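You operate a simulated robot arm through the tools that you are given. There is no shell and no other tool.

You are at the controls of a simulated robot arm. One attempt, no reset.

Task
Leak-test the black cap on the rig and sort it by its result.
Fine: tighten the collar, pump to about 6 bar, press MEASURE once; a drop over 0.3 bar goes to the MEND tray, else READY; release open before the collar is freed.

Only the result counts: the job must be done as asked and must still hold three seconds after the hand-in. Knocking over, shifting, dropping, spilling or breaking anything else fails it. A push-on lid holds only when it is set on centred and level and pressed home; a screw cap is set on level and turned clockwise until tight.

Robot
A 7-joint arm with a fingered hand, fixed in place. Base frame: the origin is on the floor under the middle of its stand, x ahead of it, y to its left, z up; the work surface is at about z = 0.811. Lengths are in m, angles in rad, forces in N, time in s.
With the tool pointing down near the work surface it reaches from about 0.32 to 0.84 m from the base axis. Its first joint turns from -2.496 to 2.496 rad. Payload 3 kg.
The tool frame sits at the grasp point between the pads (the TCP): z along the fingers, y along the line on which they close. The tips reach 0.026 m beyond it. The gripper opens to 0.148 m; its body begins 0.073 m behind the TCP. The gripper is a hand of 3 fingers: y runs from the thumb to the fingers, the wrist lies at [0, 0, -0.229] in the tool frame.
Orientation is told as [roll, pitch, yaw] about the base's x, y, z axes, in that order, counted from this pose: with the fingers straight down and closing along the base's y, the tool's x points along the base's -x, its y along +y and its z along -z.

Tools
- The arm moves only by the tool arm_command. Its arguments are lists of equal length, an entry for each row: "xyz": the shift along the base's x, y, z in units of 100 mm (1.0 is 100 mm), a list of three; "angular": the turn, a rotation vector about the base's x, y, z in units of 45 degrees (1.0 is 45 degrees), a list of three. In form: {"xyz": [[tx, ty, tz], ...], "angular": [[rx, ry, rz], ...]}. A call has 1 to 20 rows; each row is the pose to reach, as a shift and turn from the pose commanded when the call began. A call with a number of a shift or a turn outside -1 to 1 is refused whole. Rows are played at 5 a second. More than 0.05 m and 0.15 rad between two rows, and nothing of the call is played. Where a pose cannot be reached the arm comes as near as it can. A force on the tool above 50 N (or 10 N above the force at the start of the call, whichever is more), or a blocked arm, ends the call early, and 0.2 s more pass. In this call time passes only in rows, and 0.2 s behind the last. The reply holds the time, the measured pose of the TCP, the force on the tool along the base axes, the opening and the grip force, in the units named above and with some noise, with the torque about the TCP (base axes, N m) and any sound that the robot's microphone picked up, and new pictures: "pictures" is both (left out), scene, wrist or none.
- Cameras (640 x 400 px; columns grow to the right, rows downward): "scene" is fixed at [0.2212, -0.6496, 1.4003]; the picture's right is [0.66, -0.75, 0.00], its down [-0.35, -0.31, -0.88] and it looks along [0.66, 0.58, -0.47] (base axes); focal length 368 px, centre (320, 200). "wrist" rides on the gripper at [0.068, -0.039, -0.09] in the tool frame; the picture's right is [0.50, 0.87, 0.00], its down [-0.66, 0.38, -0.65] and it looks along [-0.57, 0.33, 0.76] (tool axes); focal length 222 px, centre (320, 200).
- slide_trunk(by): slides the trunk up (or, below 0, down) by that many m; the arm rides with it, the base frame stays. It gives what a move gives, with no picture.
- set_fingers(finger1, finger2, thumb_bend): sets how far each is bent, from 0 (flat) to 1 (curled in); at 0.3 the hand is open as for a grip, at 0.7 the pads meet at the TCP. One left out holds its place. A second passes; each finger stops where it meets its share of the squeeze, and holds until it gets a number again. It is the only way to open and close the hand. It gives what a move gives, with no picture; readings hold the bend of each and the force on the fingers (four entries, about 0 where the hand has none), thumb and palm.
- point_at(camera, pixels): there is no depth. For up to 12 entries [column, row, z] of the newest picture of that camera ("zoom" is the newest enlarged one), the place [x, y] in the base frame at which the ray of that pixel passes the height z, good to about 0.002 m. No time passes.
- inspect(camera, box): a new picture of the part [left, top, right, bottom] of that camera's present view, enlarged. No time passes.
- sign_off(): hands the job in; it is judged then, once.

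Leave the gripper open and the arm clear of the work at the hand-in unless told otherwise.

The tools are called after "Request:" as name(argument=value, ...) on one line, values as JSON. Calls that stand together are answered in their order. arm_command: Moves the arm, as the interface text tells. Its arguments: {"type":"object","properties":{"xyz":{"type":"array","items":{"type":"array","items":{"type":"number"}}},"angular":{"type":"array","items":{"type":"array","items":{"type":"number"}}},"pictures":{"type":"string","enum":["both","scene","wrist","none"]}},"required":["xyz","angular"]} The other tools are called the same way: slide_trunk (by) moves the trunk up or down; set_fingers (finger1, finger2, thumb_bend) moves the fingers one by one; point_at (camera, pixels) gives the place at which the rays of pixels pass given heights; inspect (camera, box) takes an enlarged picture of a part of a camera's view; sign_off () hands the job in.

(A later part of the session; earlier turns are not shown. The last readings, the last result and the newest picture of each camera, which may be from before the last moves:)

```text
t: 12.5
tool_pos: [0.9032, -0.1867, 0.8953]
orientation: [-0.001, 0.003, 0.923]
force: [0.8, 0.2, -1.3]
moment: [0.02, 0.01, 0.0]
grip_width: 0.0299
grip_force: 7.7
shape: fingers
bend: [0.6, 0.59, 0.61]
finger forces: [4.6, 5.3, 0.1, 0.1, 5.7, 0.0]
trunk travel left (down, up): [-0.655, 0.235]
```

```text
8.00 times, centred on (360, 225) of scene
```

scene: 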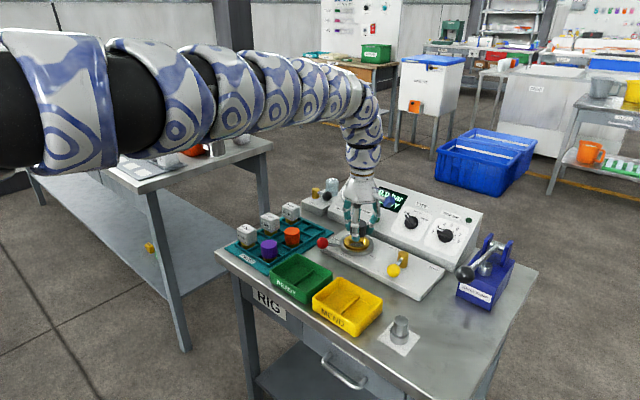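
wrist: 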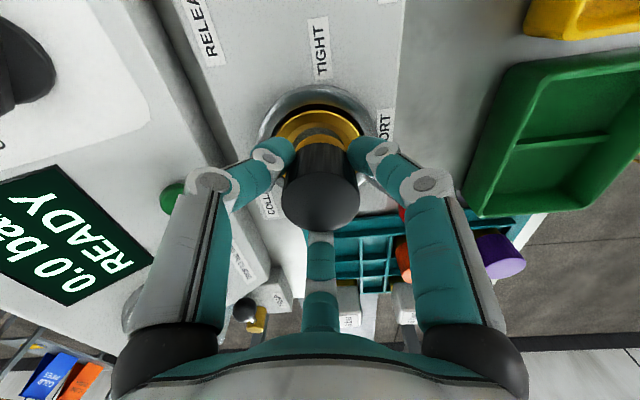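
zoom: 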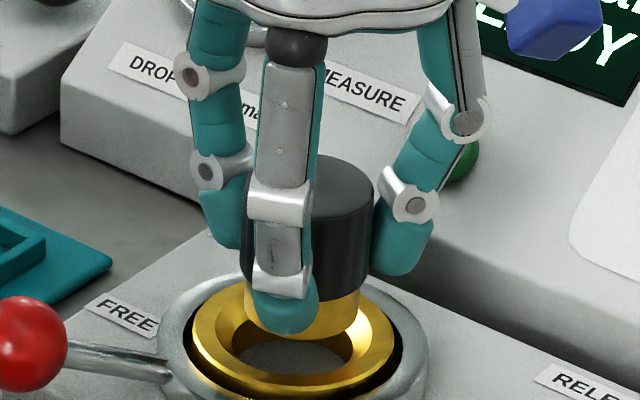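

The column offset in the wrist view says +2 mm in x, but the y offset is less sure from this side. I will rise slightly and turn the wrist about 40°, so the camera shows the other lateral offset.

Request:
arm_command(xyz=[[0.015, 0, 0.1], [0.015, 0, 0.1], [0.015, 0, 0.1], [0.015, 0, 0.1], [0.015, 0, 0.1]], angular=[[0, 0, -0.18], [0, 0, -0.36], [0, 0, -0.54], [0, 0, -0.72], [0, 0, -0.9]], pictures="both")

Request:
inspect(camera="wrist", box=[240, 60, 400, 160])

Request:
inspect(camera="scene", box=[330, 200, 390, 250])

```text
t: 13.7
tool_pos: [0.9058, -0.1857, 0.9054]
orientation: [0.0, -0.002, 0.216]
force: [-0.3, -0.4, -0.8]
moment: [0.02, 0.01, 0.01]
grip_width: 0.0297
grip_force: 7.9
shape: fingers
bend: [0.6, 0.59, 0.61]
finger forces: [4.5, 5.3, 0.0, 0.0, 5.8, 0.1]
trunk travel left (down, up): [-0.655, 0.235]
```

scene: 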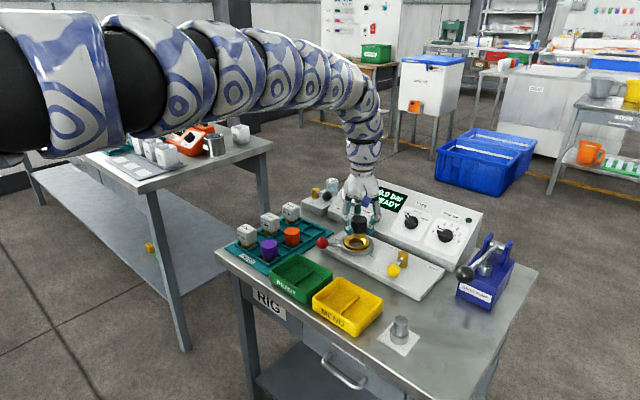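
wrist: 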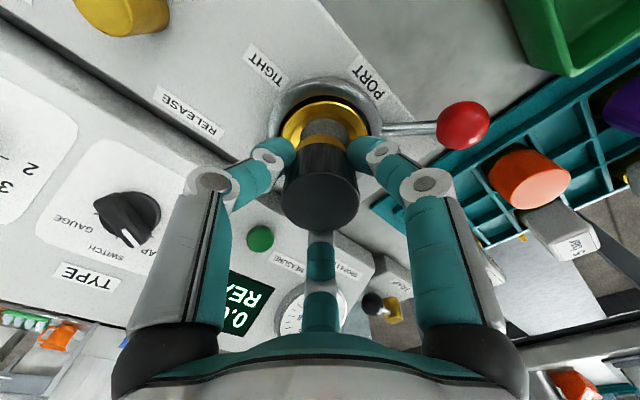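

```text
4.00 times, centred on (320, 110) of wrist
```

zoom: 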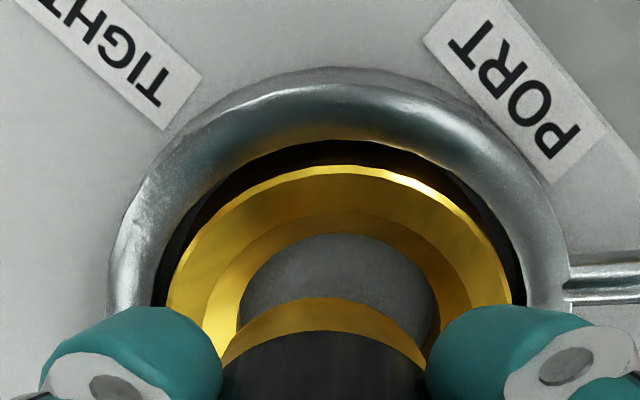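

```text
8.00 times, centred on (360, 225) of scene
```

zoom: 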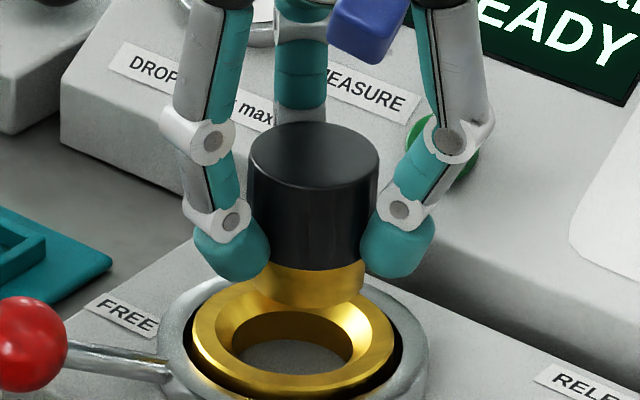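

From this side the ring centre is at zoom column 339 against the cap at 323, so the cap must move about +5 to +6 mm in y and +1 mm in x. I will apply that and look again.

Request:
arm_command(xyz=[[0.012, 0.055, 0]], angular=[[0, 0, 0]], pictures="both")

Request:
inspect(camera="wrist", box=[240, 60, 400, 160])

Request:
inspect(camera="scene", box=[330, 200, 390, 250])

```text
t: 14.1
tool_pos: [0.906, -0.1803, 0.9054]
orientation: [-0.002, 0.002, 0.215]
force: [0.6, 0.4, -0.5]
moment: [-0.02, -0.02, 0.0]
grip_width: 0.0301
grip_force: 7.6
shape: fingers
bend: [0.6, 0.59, 0.61]
finger forces: [4.6, 5.3, 0.1, 0.0, 5.8, 0.1]
trunk travel left (down, up): [-0.655, 0.235]
```

scene: 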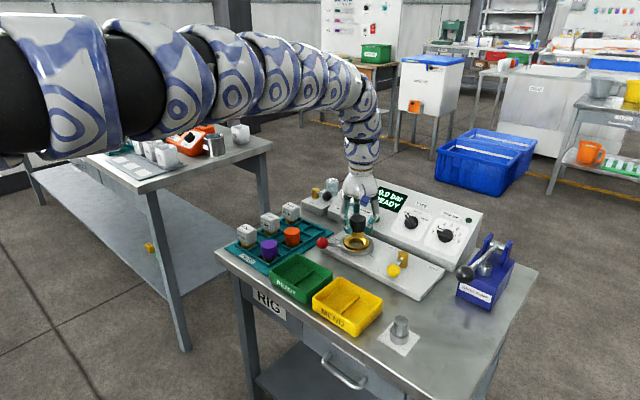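
wrist: 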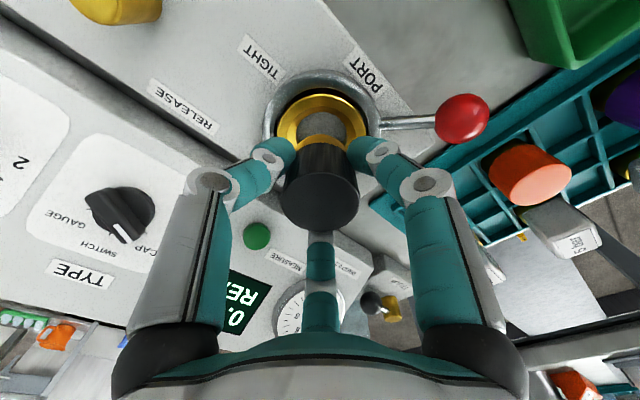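

```text
4.00 times, centred on (320, 110) of wrist
```

zoom: 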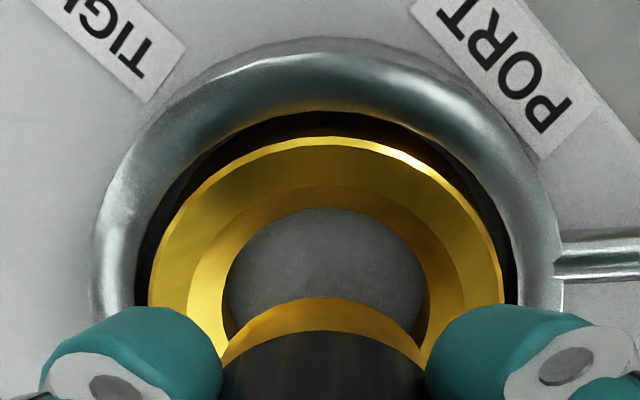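

```text
8.00 times, centred on (360, 225) of scene
```

zoom: 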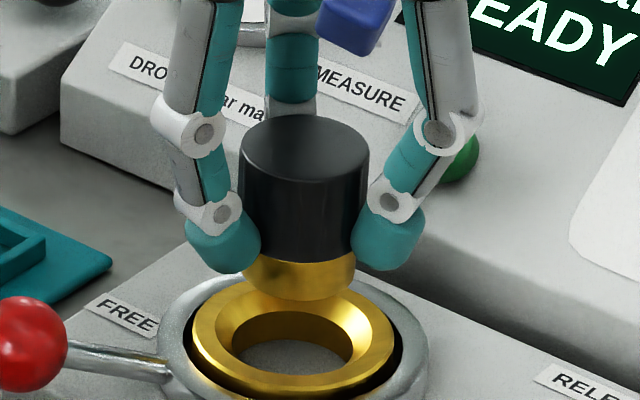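

Both side views now nearly agree: ring centre 325 against cap 323 in the wrist zoom. I will turn back to the straddling yaw and check the other direction again at z ≈ 0.895.

Request:
arm_command(xyz=[[0, 0.005, 0], [0, 0.005, 0], [0, 0.005, 0], [0, 0.005, -0.05], [0, 0.005, -0.1]], angular=[[0, 0, 0.18], [0, 0, 0.36], [0, 0, 0.54], [0, 0, 0.72], [0, 0, 0.9]], pictures="both")

Request:
inspect(camera="wrist", box=[240, 60, 400, 160])

Request:
inspect(camera="scene", box=[330, 200, 390, 250])

```text
t: 15.3
tool_pos: [0.9044, -0.1792, 0.8942]
orientation: [0.0, 0.0, 0.925]
force: [-0.4, -0.2, -1.0]
moment: [0.0, -0.02, -0.01]
grip_width: 0.0301
grip_force: 7.9
shape: fingers
bend: [0.6, 0.59, 0.61]
finger forces: [4.7, 5.3, 0.1, 0.0, 5.8, 0.0]
trunk travel left (down, up): [-0.655, 0.235]
```

scene: 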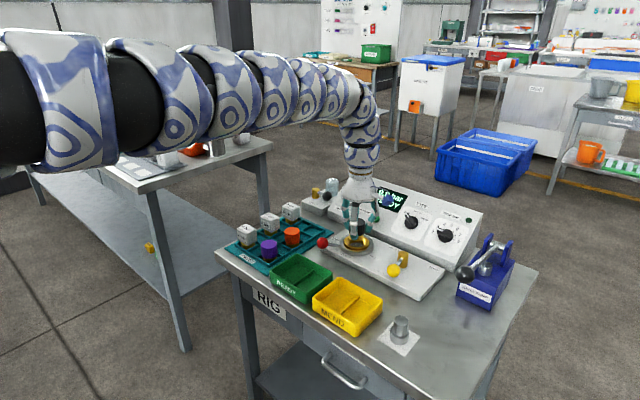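
wrist: 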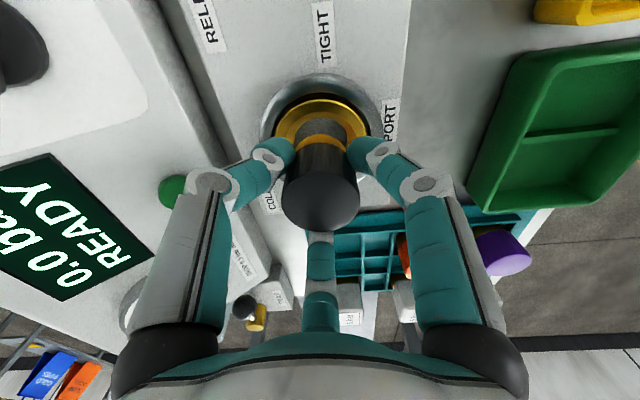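

```text
4.00 times, centred on (320, 110) of wrist
```

zoom: 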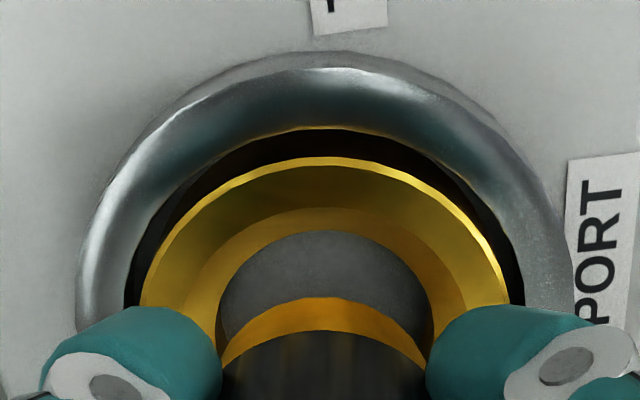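

```text
8.00 times, centred on (360, 225) of scene
```

zoom: 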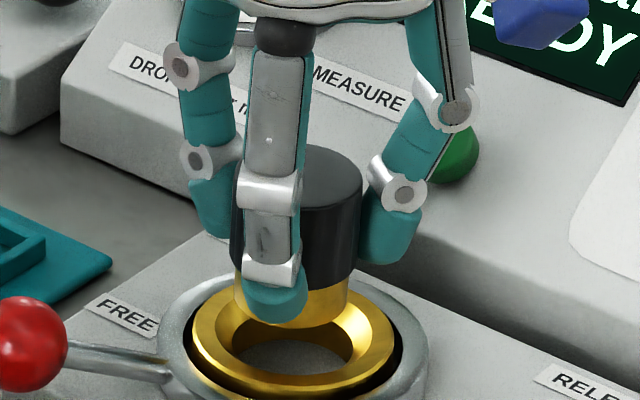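

The cap and port are now aligned in this direction too, with both centres at zoom column 324. I will descend in small steps and watch the force.

Request:
arm_command(xyz=[[0, 0, -0.03], [0, 0, -0.06], [0, 0, -0.09]], angular=[[0, 0, 0], [0, 0, 0], [0, 0, 0]], pictures="none")

Request:
inspect(camera="wrist", box=[240, 60, 400, 160])

Request:
inspect(camera="scene", box=[330, 200, 390, 250])

```text
t: 16.1
tool_pos: [0.9078, -0.1804, 0.8853]
orientation: [0.0, 0.0, 0.924]
force: [0.6, 0.6, -1.5]
moment: [-0.01, -0.02, -0.04]
grip_width: 0.0298
grip_force: 8.1
shape: fingers
bend: [0.6, 0.59, 0.61]
finger forces: [4.6, 5.3, 0.0, 0.0, 5.8, 0.1]
trunk travel left (down, up): [-0.655, 0.235]
```

```text
4.00 times, centred on (320, 110) of wrist
```

zoom: 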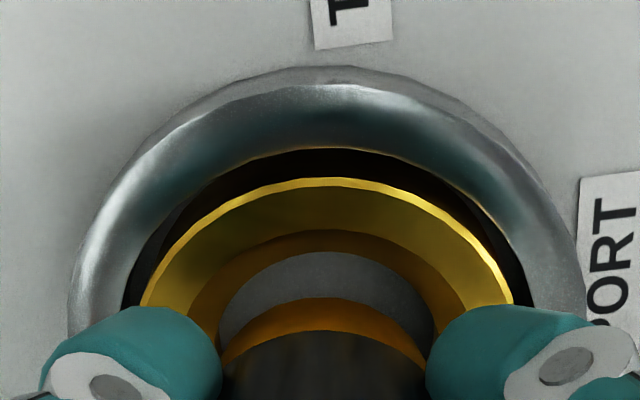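

```text
8.00 times, centred on (360, 225) of scene
```

zoom: 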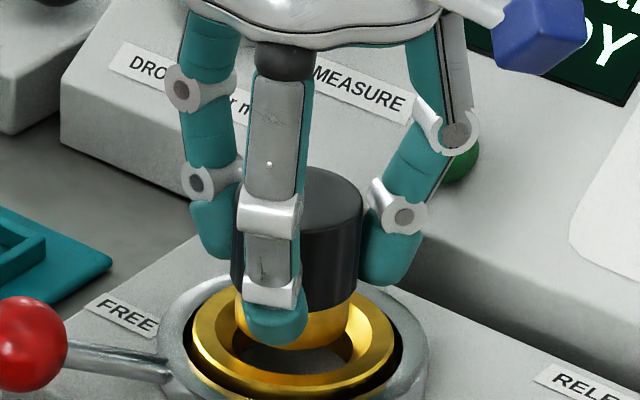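

Still centred with no contact force. Continuing down.

Request:
arm_command(xyz=[[0, 0, -0.03], [0, 0, -0.06], [0, 0, -0.09]], angular=[[0, 0, 0], [0, 0, 0], [0, 0, 0]], pictures="none")

Request:
inspect(camera="wrist", box=[240, 60, 400, 160])

Request:
inspect(camera="scene", box=[330, 200, 390, 250])

```text
t: 16.9
tool_pos: [0.9071, -0.1804, 0.8764]
orientation: [-0.001, 0.0, 0.923]
force: [-0.1, -0.1, -0.6]
moment: [-0.06, 0.01, -0.03]
grip_width: 0.0298
grip_force: 8.4
shape: fingers
bend: [0.6, 0.59, 0.61]
finger forces: [4.6, 5.3, 0.0, 0.0, 5.8, 0.0]
trunk travel left (down, up): [-0.655, 0.235]
```

```text
4.00 times, centred on (320, 110) of wrist
```

zoom: 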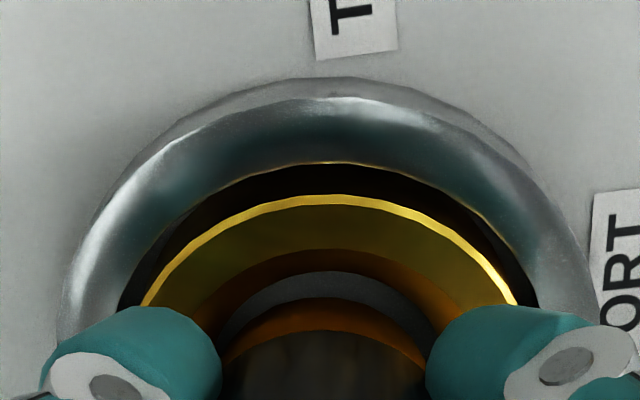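

```text
8.00 times, centred on (360, 225) of scene
```

zoom: 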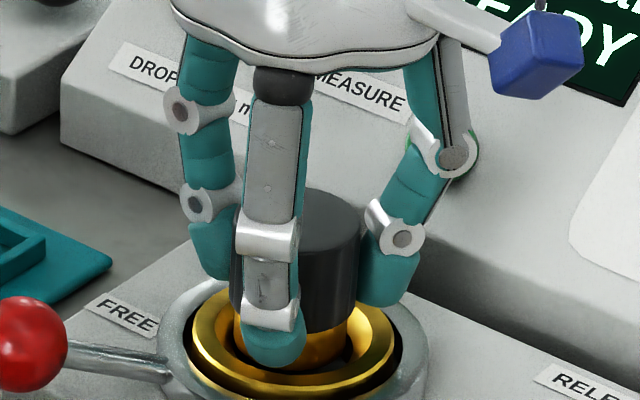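

Still no contact and the skirt is entering the funnel. I will take two more small steps down with a tiny -0.5 mm x trim.

Request:
arm_command(xyz=[[-0.005, 0, -0.03], [-0.005, 0, -0.06]], angular=[[0, 0, 0], [0, 0, 0]], pictures="none")

Request:
inspect(camera="wrist", box=[240, 60, 400, 160])

Request:
inspect(camera="scene", box=[330, 200, 390, 250])

```text
t: 17.5
tool_pos: [0.9052, -0.1805, 0.8725]
orientation: [0.001, 0.0, 0.924]
force: [-0.2, -0.2, -1.2]
moment: [-0.03, 0.01, 0.01]
grip_width: 0.0301
grip_force: 8.6
shape: fingers
bend: [0.6, 0.59, 0.61]
finger forces: [4.7, 5.4, 0.0, 0.0, 6.2, 0.1]
trunk travel left (down, up): [-0.655, 0.235]
```

```text
4.00 times, centred on (320, 110) of wrist
```

zoom: 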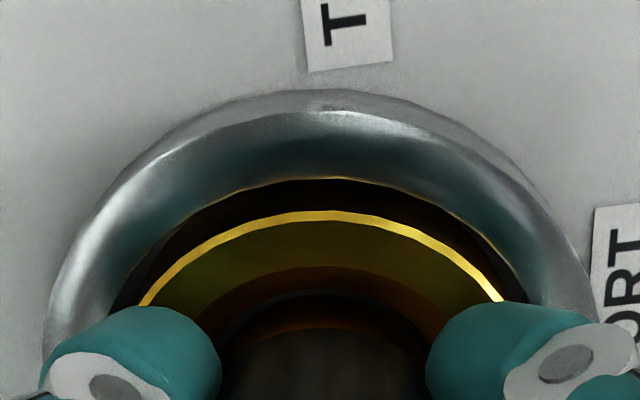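

```text
8.00 times, centred on (360, 225) of scene
```

zoom: 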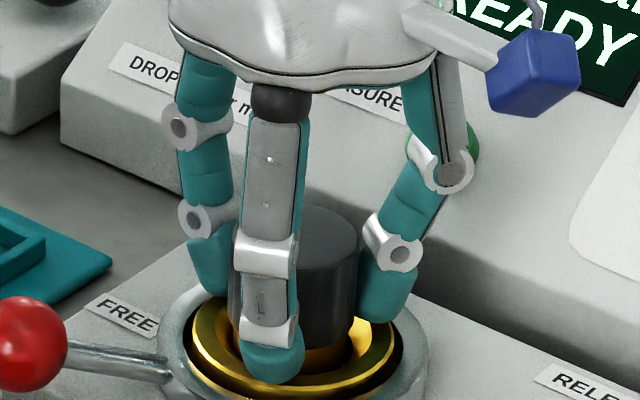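

No load yet and the skirt is about to enter the bore. Continuing down 4 mm with a +0.3 mm x trim.

Request:
arm_command(xyz=[[0.003, 0, -0.02], [0.003, 0, -0.04]], angular=[[0, 0, 0], [0, 0, 0]], pictures="none")

Request:
inspect(camera="wrist", box=[240, 60, 400, 160])

Request:
inspect(camera="scene", box=[330, 200, 390, 250])

```text
t: 18.1
tool_pos: [0.9063, -0.1794, 0.8704]
orientation: [-0.004, -0.003, 0.923]
force: [0.4, 0.3, 19.6]
moment: [0.46, -0.05, 0.03]
grip_width: 0.0297
grip_force: 17.6
shape: fingers
bend: [0.6, 0.59, 0.61]
finger forces: [9.0, 20.6, 0.0, 0.1, 6.8, 0.0]
trunk travel left (down, up): [-0.655, 0.235]
```

```text
4.00 times, centred on (320, 110) of wrist
```

zoom: 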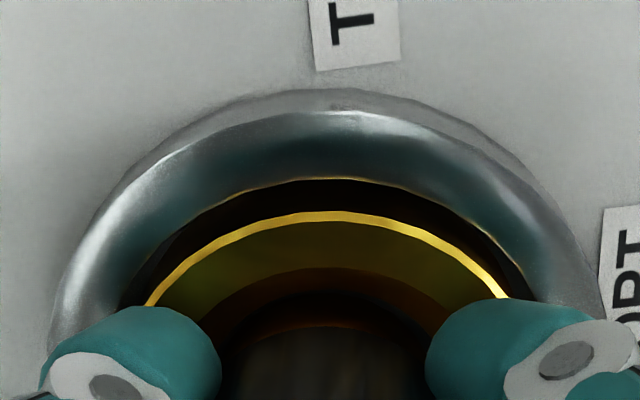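

```text
8.00 times, centred on (360, 225) of scene
```

zoom: 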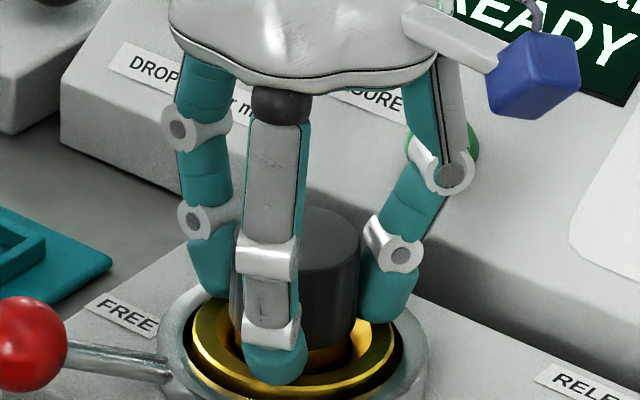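

The force is 19.6 N up and the moment puts the contact under finger 2's tip. So the fingertips are touching the port rim while the skirt is already in the funnel. I will ease up 2 mm, then open the fingers a little to let the cap settle.

Request:
arm_command(xyz=[[0, 0, 0.03]], angular=[[0, 0, 0]], pictures="none")

Request:
set_fingers(finger1=0.55, finger2=0.55, thumb_bend=0.55)

Request:
inspect(camera="wrist", box=[220, 60, 420, 240])

Request:
inspect(camera="scene", box=[330, 200, 390, 250])

```text
t: 18.5
tool_pos: [0.9043, -0.1801, 0.8708]
orientation: [0.0, 0.001, 0.924]
force: [1.0, -1.1, 7.2]
moment: [0.23, -0.1, -0.03]
grip_width: 0.0297
grip_force: 13.0
shape: fingers
bend: [0.6, 0.59, 0.61]
finger forces: [5.3, 12.9, 0.1, 0.0, 7.5, 0.0]
trunk travel left (down, up): [-0.655, 0.235]
```

```text
t: 19.5
tool_pos: [0.905, -0.1809, 0.8708]
orientation: [-0.002, 0.002, 0.923]
force: [0.3, -0.2, 6.9]
moment: [0.0, 0.1, -0.01]
grip_width: 0.043
grip_force: 3.5
shape: fingers
bend: [0.56, 0.57, 0.55]
finger forces: [4.0, 3.1, 0.0, 0.1, 0.0, 0.0]
trunk travel left (down, up): [-0.655, 0.235]
```

```text
2.22 times, centred on (320, 150) of wrist
```

zoom: 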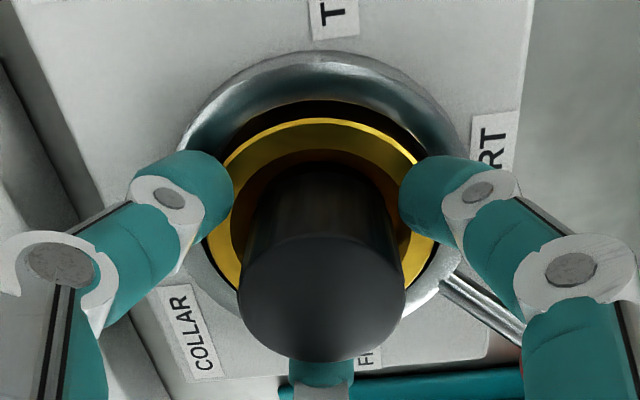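

```text
8.00 times, centred on (360, 225) of scene
```

zoom: 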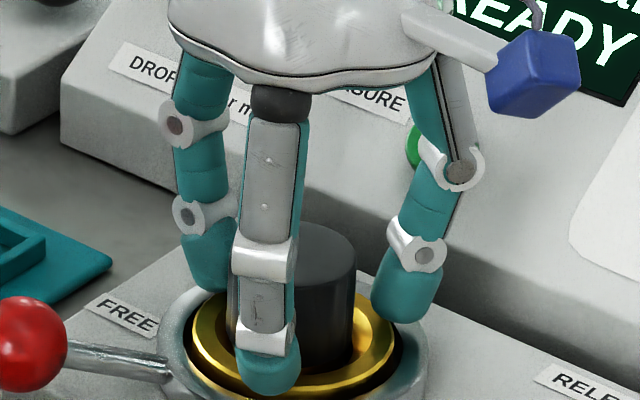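

The cap dropped about 6 mm into the port and the fingertips still lightly touch the rim. I will rise a few millimetres and open further.

Request:
arm_command(xyz=[[0, 0, 0.05]], angular=[[0, 0, 0]], pictures="none")

Request:
set_fingers(finger1=0.5, finger2=0.5, thumb_bend=0.5)

Request:
inspect(camera="wrist", box=[220, 60, 420, 240])

Request:
inspect(camera="scene", box=[330, 200, 390, 250])

```text
t: 19.9
tool_pos: [0.9047, -0.1791, 0.875]
orientation: [-0.001, 0.001, 0.924]
force: [1.1, 0.5, 0.8]
moment: [-0.01, -0.02, 0.0]
grip_width: 0.0451
grip_force: 0.0
shape: fingers
bend: [0.55, 0.55, 0.55]
finger forces: [0.0, 0.0, 0.0, 0.1, 0.0, 0.1]
trunk travel left (down, up): [-0.655, 0.235]
```

```text
t: 20.9
tool_pos: [0.9064, -0.179, 0.8748]
orientation: [-0.001, 0.002, 0.925]
force: [0.6, 0.4, 0.0]
moment: [0.01, 0.01, -0.02]
grip_width: 0.0616
grip_force: 0.1
shape: fingers
bend: [0.5, 0.5, 0.5]
finger forces: [0.1, 0.0, 0.1, 0.1, 0.1, 0.1]
trunk travel left (down, up): [-0.655, 0.235]
```

```text
2.22 times, centred on (320, 150) of wrist
```

zoom: 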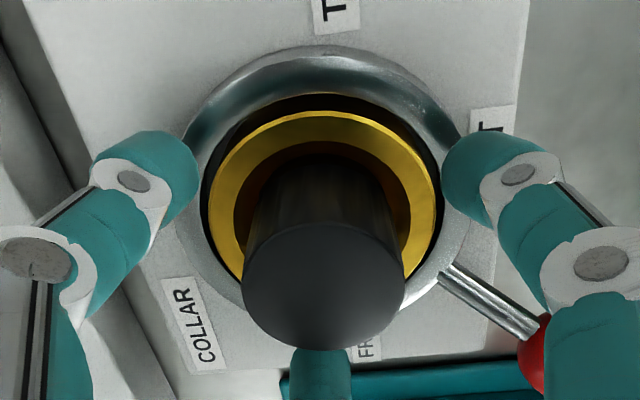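

```text
8.00 times, centred on (360, 225) of scene
```

zoom: 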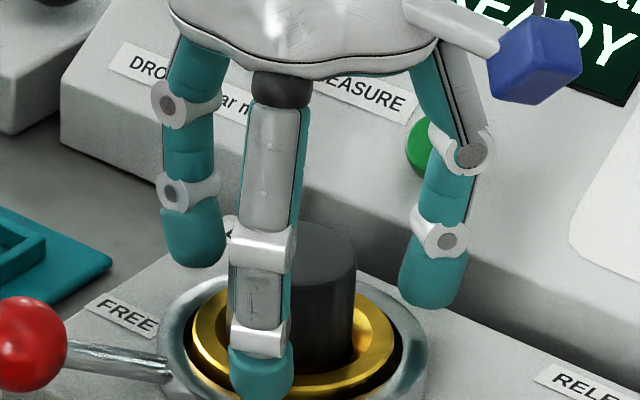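

The cap is free of the fingers. I will raise the hand to get a clear view of how it sits.

Request:
arm_command(xyz=[[0, 0, 0.35], [0, 0, 0.7]], angular=[[0, 0, 0], [0, 0, 0]], pictures="both")

Request:
inspect(camera="wrist", box=[220, 40, 420, 220])

Request:
inspect(camera="scene", box=[330, 205, 390, 255])

```text
t: 21.5
tool_pos: [0.9052, -0.1786, 0.9453]
orientation: [-0.002, 0.001, 0.924]
force: [0.7, 0.1, -0.5]
moment: [-0.03, 0.01, 0.02]
grip_width: 0.062
grip_force: 0.1
shape: fingers
bend: [0.5, 0.5, 0.5]
finger forces: [0.1, 0.0, 0.0, 0.0, 0.0, 0.0]
trunk travel left (down, up): [-0.655, 0.235]
```

scene: 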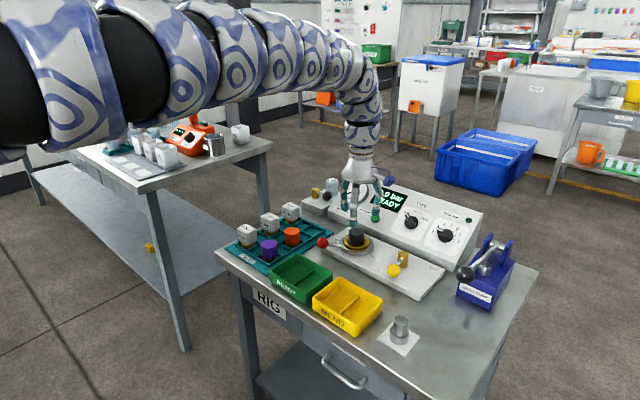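
wrist: 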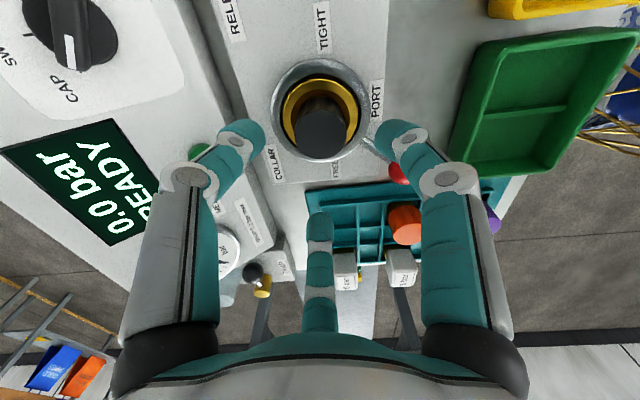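

```text
2.22 times, centred on (320, 130) of wrist
```

zoom: 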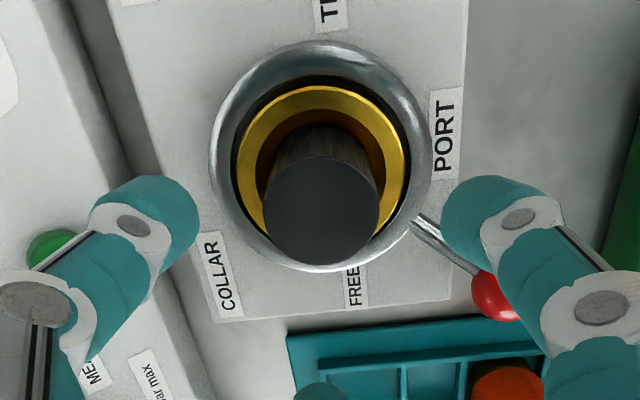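

```text
8.00 times, centred on (360, 230) of scene
```

zoom: 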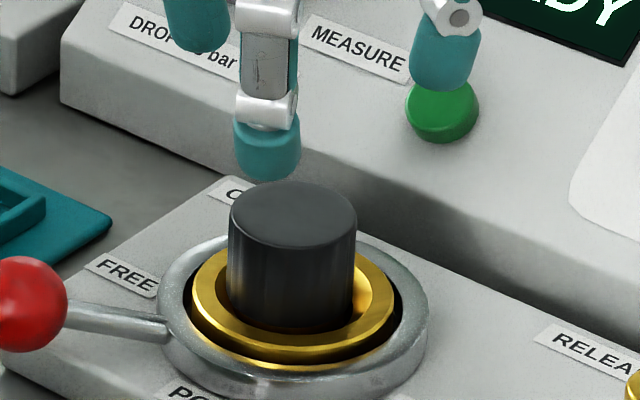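

The cap sits level in the port with its skirt in the bore. To make sure it is home, I will close the fingers and press lightly on its top.

Request:
set_fingers(finger1=0.66, finger2=0.66, thumb_bend=0.66)

Request:
arm_command(xyz=[[0, 0, -0.25], [0, 0, -0.38]], angular=[[0, 0, 0], [0, 0, 0]], pictures="both")

Request:
inspect(camera="wrist", box=[220, 40, 420, 220])

Request:
inspect(camera="scene", box=[330, 205, 390, 255])

```text
t: 22.5
tool_pos: [0.9047, -0.1801, 0.9449]
orientation: [0.0, 0.001, 0.923]
force: [-0.2, -1.2, 0.4]
moment: [0.01, -0.02, 0.01]
grip_width: 0.0114
grip_force: 0.1
shape: fingers
bend: [0.66, 0.66, 0.66]
finger forces: [0.1, 0.1, 0.1, 0.1, 0.0, 0.0]
trunk travel left (down, up): [-0.655, 0.235]
```

```text
t: 23.1
tool_pos: [0.9043, -0.179, 0.905]
orientation: [0.001, 0.0, 0.922]
force: [1.1, -0.1, 0.5]
moment: [-0.03, 0.01, 0.0]
grip_width: 0.0115
grip_force: 0.0
shape: fingers
bend: [0.66, 0.66, 0.66]
finger forces: [0.1, 0.0, 0.0, 0.0, 0.1, 0.1]
trunk travel left (down, up): [-0.655, 0.235]
```

scene: 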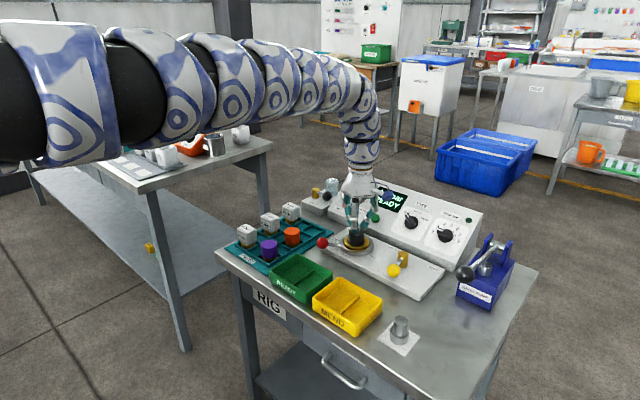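
wrist: 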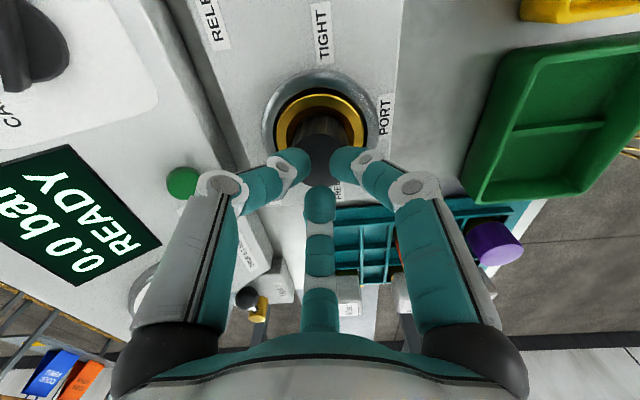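

```text
2.22 times, centred on (320, 130) of wrist
```

zoom: 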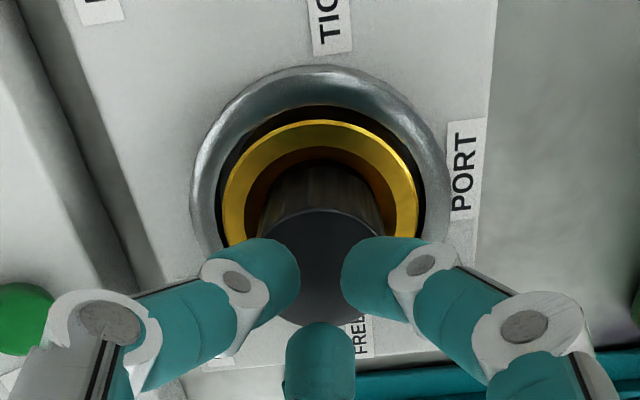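

```text
8.00 times, centred on (360, 230) of scene
```

zoom: 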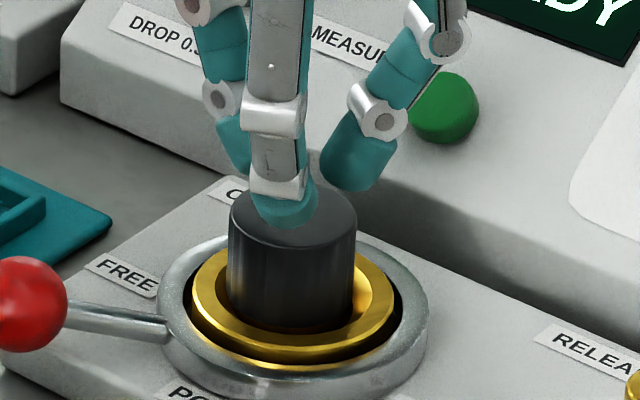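

The closed fingers are just over the cap top. I will press down in small steps.

Request:
arm_command(xyz=[[0, 0, -0.04], [0, 0, -0.08]], angular=[[0, 0, 0], [0, 0, 0]], pictures="none")

```text
t: 23.7
tool_pos: [0.9048, -0.1801, 0.8989]
orientation: [-0.001, 0.002, 0.923]
force: [0.0, 0.1, 0.1]
moment: [0.01, 0.02, 0.02]
grip_width: 0.0112
grip_force: 0.1
shape: fingers
bend: [0.66, 0.66, 0.66]
finger forces: [0.0, 0.0, 0.1, 0.1, 0.0, 0.0]
trunk travel left (down, up): [-0.655, 0.235]
```

No contact yet at z = 0.899. Pressing a little lower.

Request:
arm_command(xyz=[[0, 0, -0.02], [0, 0, -0.04]], angular=[[0, 0, 0], [0, 0, 0]], pictures="none")

```text
t: 24.3
tool_pos: [0.905, -0.179, 0.8975]
orientation: [-0.004, -0.003, 0.924]
force: [0.2, 1.1, 18.6]
moment: [0.02, -0.08, -0.01]
grip_width: 0.0101
grip_force: 9.4
shape: fingers
bend: [0.66, 0.66, 0.66]
finger forces: [3.7, 8.1, 0.0, 0.1, 6.8, 0.1]
trunk travel left (down, up): [-0.655, 0.235]
```

Contact at 18.6 N with the cap top at z ≈ 0.871, so it is firmly seated. I will raise the hand, then move toward the collar lever's red ball to locate it.

Request:
arm_command(xyz=[[0, 0, 0.3], [-0.2, 0.15, 0.6], [-0.5, 0.3, 0.7], [-0.8, 0.5, 0.7]], angular=[[0, 0, 0], [0, 0, 0], [0, 0, 0], [0, 0, 0]], pictures="both")

Request:
inspect(camera="scene", box=[300, 200, 420, 280])

Request:
inspect(camera="wrist", box=[220, 40, 420, 220])

```text
t: 25.3
tool_pos: [0.8257, -0.1293, 0.9649]
orientation: [-0.003, 0.003, 0.924]
force: [1.6, 0.4, -0.4]
moment: [0.0, 0.01, -0.04]
grip_width: 0.0103
grip_force: 0.0
shape: fingers
bend: [0.66, 0.66, 0.66]
finger forces: [0.0, 0.1, 0.0, 0.0, 0.0, 0.0]
trunk travel left (down, up): [-0.655, 0.235]
```

scene: 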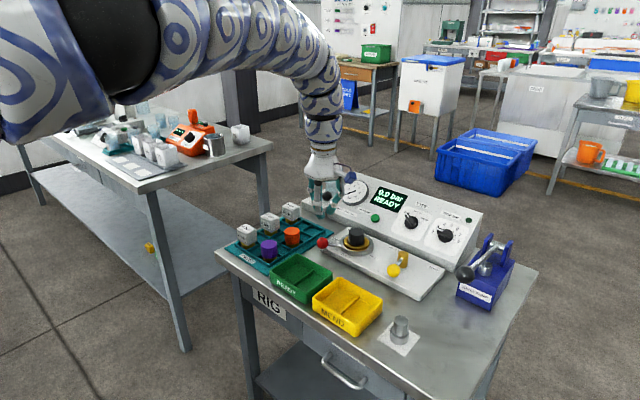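
wrist: 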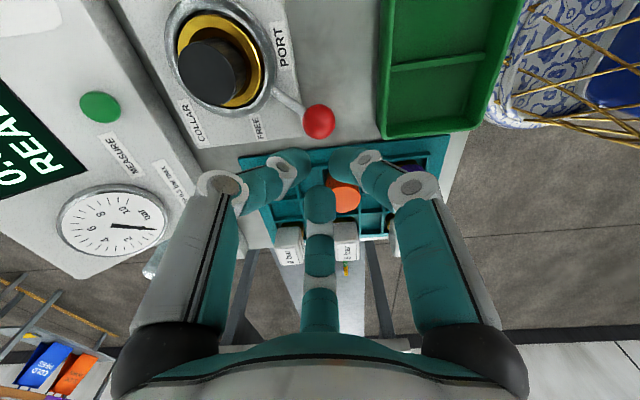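

```text
5.00 times, centred on (360, 240) of scene
```

zoom: 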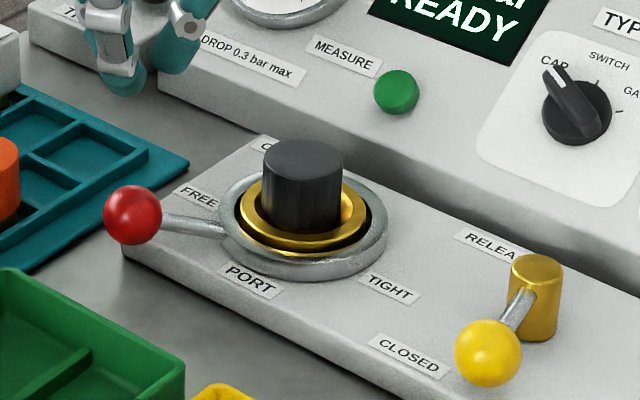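

```text
2.22 times, centred on (320, 130) of wrist
```

zoom: 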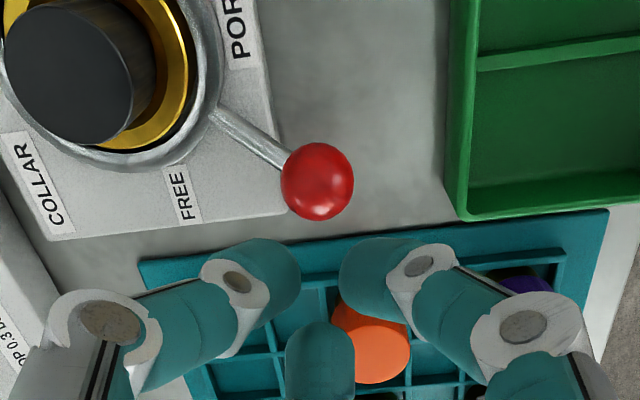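

The red ball sits almost exactly under the tool axis, at wrist pixel (319, 121). I will confirm its position and the tray edges with ray points.

Request:
point_at(camera="wrist", pixels=[[318.6, 121.4, 0.84], [318.6, 121.4, 0.86], [383, 138, 0.84], [378, 30, 0.84], [250, 155, 0.82], [442, 140, 0.82], [440, 133, 0.84], [287, 138, 0.83], [255, 10, 0.83], [232, 52, 0.84]])

Request:
point_at(camera="scene", pixels=[[322.6, 243, 0.84], [322.6, 243, 0.86], [393.6, 270, 0.84], [393.6, 270, 0.86], [402.8, 254, 0.85], [402.8, 254, 0.87]])

```text
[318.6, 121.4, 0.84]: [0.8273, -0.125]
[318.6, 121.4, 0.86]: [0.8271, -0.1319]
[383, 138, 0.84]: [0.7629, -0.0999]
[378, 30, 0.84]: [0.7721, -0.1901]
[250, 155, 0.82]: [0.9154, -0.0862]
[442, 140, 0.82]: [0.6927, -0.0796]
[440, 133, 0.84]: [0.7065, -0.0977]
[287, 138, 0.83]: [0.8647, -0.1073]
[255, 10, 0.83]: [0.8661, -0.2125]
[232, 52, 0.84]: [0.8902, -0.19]
```

```text
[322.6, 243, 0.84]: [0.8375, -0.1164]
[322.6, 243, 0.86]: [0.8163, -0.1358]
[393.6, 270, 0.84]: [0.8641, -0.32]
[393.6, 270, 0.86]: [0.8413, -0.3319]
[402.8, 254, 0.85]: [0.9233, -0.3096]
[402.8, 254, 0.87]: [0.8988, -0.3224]
```

The ball centre is ≈ (0.827, -0.129, 0.852) with a radius of about 15 mm. That puts the lever 93 mm from the port centre at 147°. I will push it around the robot's side toward TIGHT with the closed fingers. First I go to the spot behind it, at (0.860, -0.098).

Request:
arm_command(xyz=[[0.17, 0.15, 0], [0.34, 0.31, -0.2], [0.34, 0.31, -0.6]], angular=[[0, 0, 0], [0, 0, 0], [0, 0, 0]], pictures="both")

Request:
inspect(camera="scene", box=[290, 190, 400, 270])

Request:
inspect(camera="wrist", box=[220, 40, 420, 220])

```text
t: 26.1
tool_pos: [0.8612, -0.0983, 0.905]
orientation: [0.0, 0.001, 0.921]
force: [0.2, -0.1, 0.6]
moment: [0.02, 0.01, 0.0]
grip_width: 0.0105
grip_force: 0.0
shape: fingers
bend: [0.66, 0.66, 0.66]
finger forces: [0.0, 0.0, 0.0, 0.0, 0.0, 0.0]
trunk travel left (down, up): [-0.655, 0.235]
```

scene: 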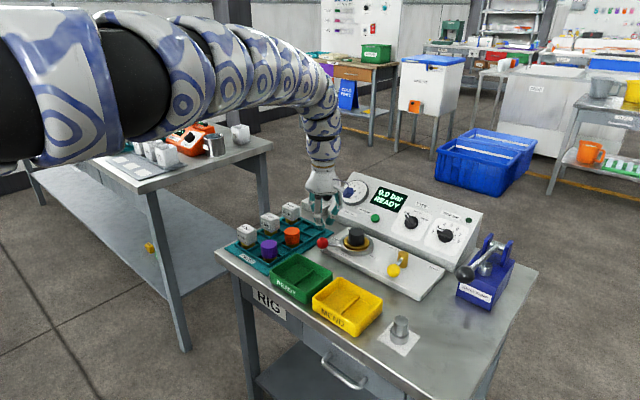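
wrist: 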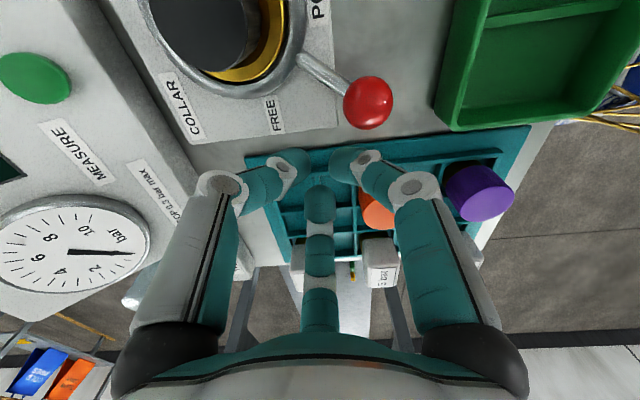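

```text
5.00 times, centred on (345, 230) of scene
```

zoom: 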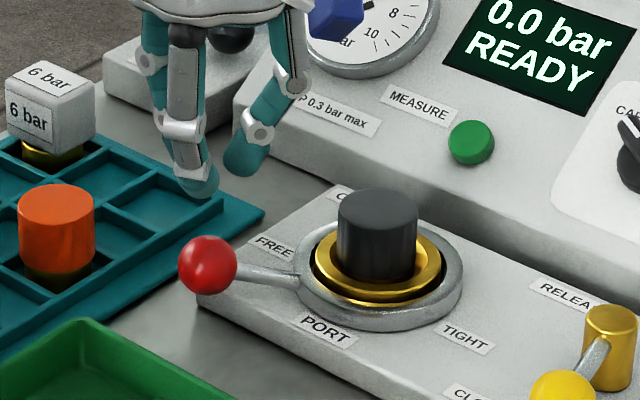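

```text
2.22 times, centred on (320, 130) of wrist
```

zoom: 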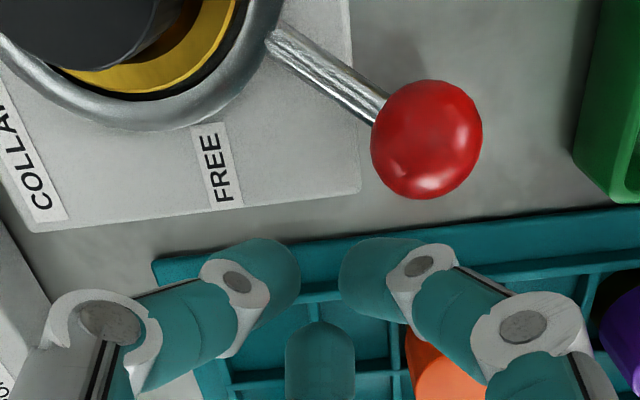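

There is clearance beside the ball. I will lower the closed fingers to z ≈ 0.870 behind the ball.

Request:
arm_command(xyz=[[0, 0, -0.2], [0, 0, -0.36]], angular=[[0, 0, 0], [0, 0, 0]], pictures="both")

Request:
inspect(camera="scene", box=[290, 190, 400, 270])

Request:
inspect(camera="wrist", box=[220, 40, 420, 220])

```text
t: 26.7
tool_pos: [0.8595, -0.0994, 0.869]
orientation: [0.0, 0.0, 0.922]
force: [0.0, 1.1, 1.3]
moment: [0.02, 0.03, 0.0]
grip_width: 0.0105
grip_force: 0.6
shape: fingers
bend: [0.66, 0.66, 0.66]
finger forces: [1.5, 0.0, 0.1, 0.0, 0.0, 0.0]
trunk travel left (down, up): [-0.655, 0.235]
```

scene: 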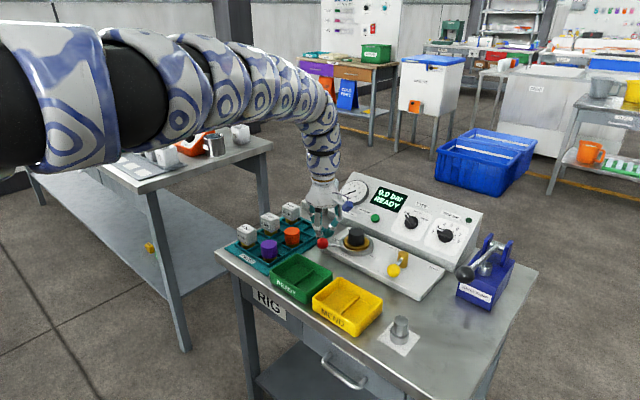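
wrist: 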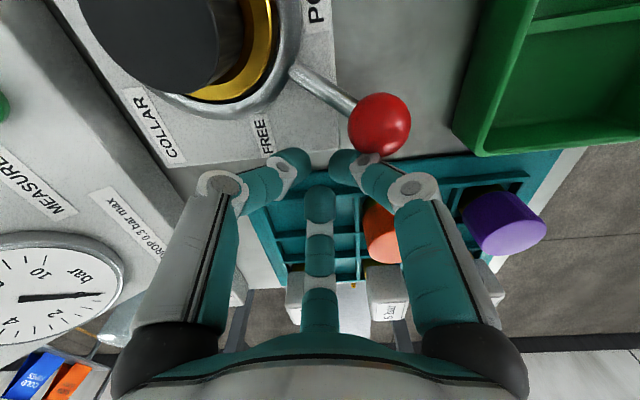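

```text
5.00 times, centred on (345, 230) of scene
```

zoom: 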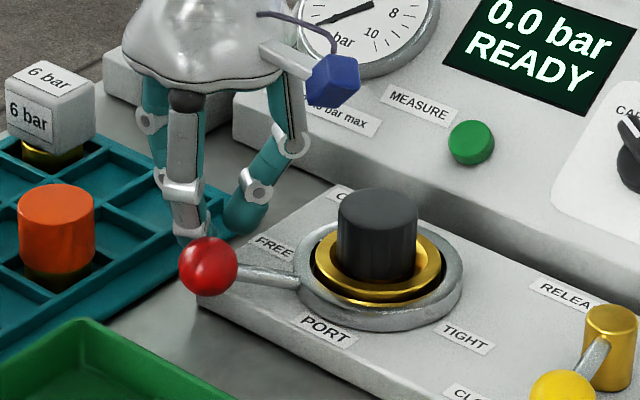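

```text
2.22 times, centred on (320, 130) of wrist
```

zoom: 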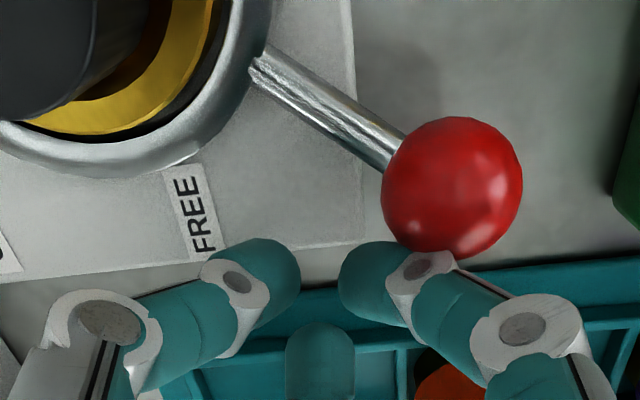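

Finger 1 just touches the ball (1.5 N). I will turn the hand about -30° so the groove between finger 1 and the thumb faces the ball. Then I will push along the arc.

Request:
arm_command(xyz=[[0.01, 0.02, 0], [0.01, 0.02, 0], [0.01, 0.02, 0], [0.01, 0.02, 0]], angular=[[0, 0, -0.165], [0, 0, -0.33], [0, 0, -0.5], [0, 0, -0.66]], pictures="wrist")

Request:
inspect(camera="wrist", box=[220, 40, 420, 220])

```text
t: 27.7
tool_pos: [0.8602, -0.0975, 0.8688]
orientation: [0.0, 0.002, 0.402]
force: [-0.9, -0.4, -0.2]
moment: [-0.02, 0.0, -0.01]
grip_width: 0.0106
grip_force: 0.0
shape: fingers
bend: [0.66, 0.66, 0.66]
finger forces: [0.0, 0.0, 0.1, 0.0, 0.0, 0.0]
trunk travel left (down, up): [-0.655, 0.235]
```

wrist: 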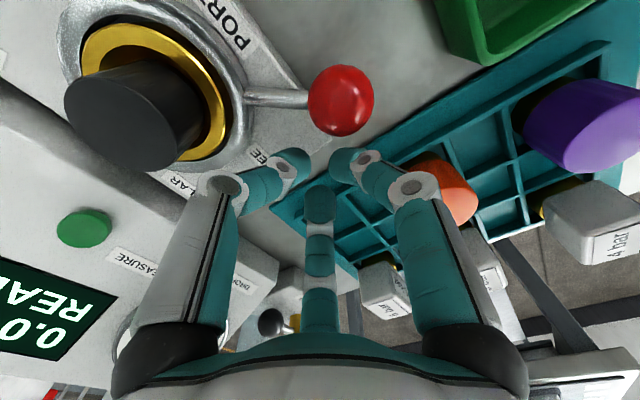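

```text
2.22 times, centred on (320, 130) of wrist
```

zoom: 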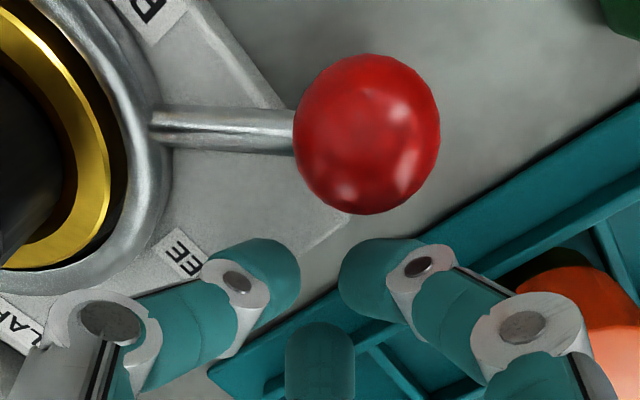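

The ball now faces the groove. I will push along the first half of the arc, turning the hand with it.

Request:
arm_command(xyz=[[-0.108, -0.07, 0], [-0.206, -0.154, 0], [-0.291, -0.252, 0], [-0.362, -0.36, 0]], angular=[[0, 0, 0], [0, 0, 0.12], [0, 0, 0.28], [0, 0, 0.45]], pictures="both")

Request:
inspect(camera="wrist", box=[220, 40, 420, 220])

Request:
inspect(camera="scene", box=[290, 190, 400, 270])

```text
t: 28.7
tool_pos: [0.8252, -0.1332, 0.8692]
orientation: [0.001, -0.001, 0.761]
force: [0.1, 0.2, -0.4]
moment: [0.02, 0.02, 0.01]
grip_width: 0.0104
grip_force: 0.5
shape: fingers
bend: [0.67, 0.66, 0.66]
finger forces: [0.4, 0.1, 0.0, 0.1, 0.0, 0.0]
trunk travel left (down, up): [-0.655, 0.235]
```

scene: 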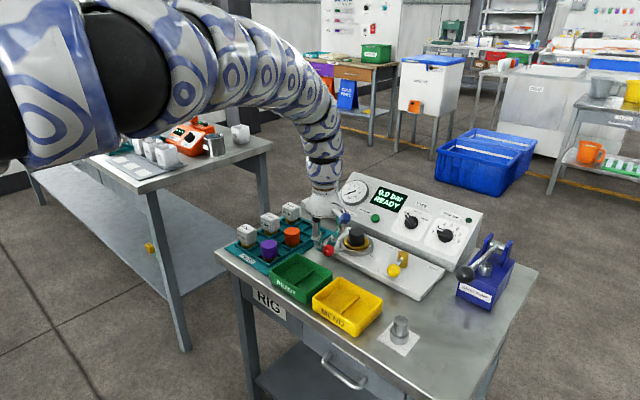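
wrist: 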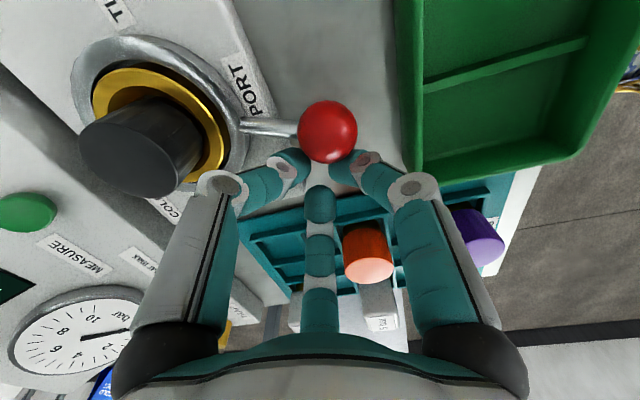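

```text
2.22 times, centred on (320, 130) of wrist
```

zoom: 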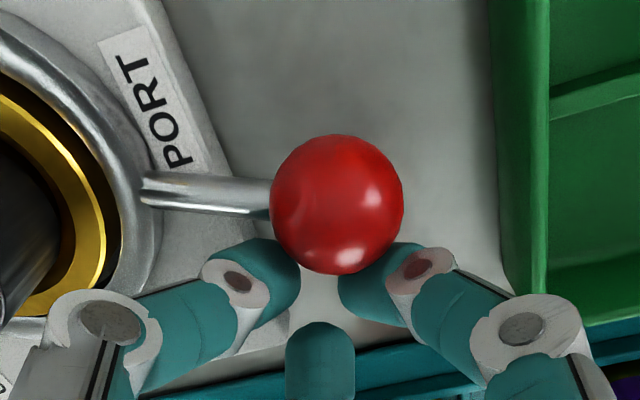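

```text
5.00 times, centred on (345, 230) of scene
```

zoom: 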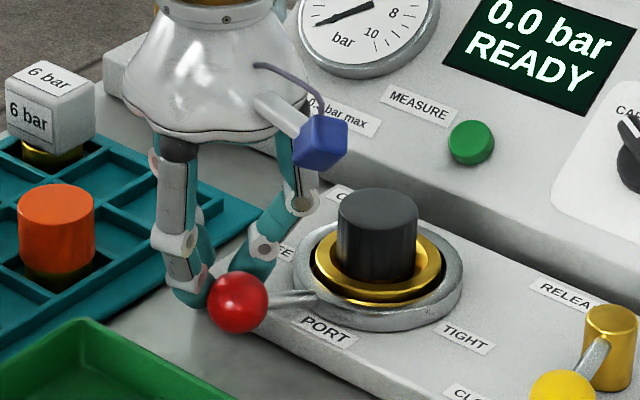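

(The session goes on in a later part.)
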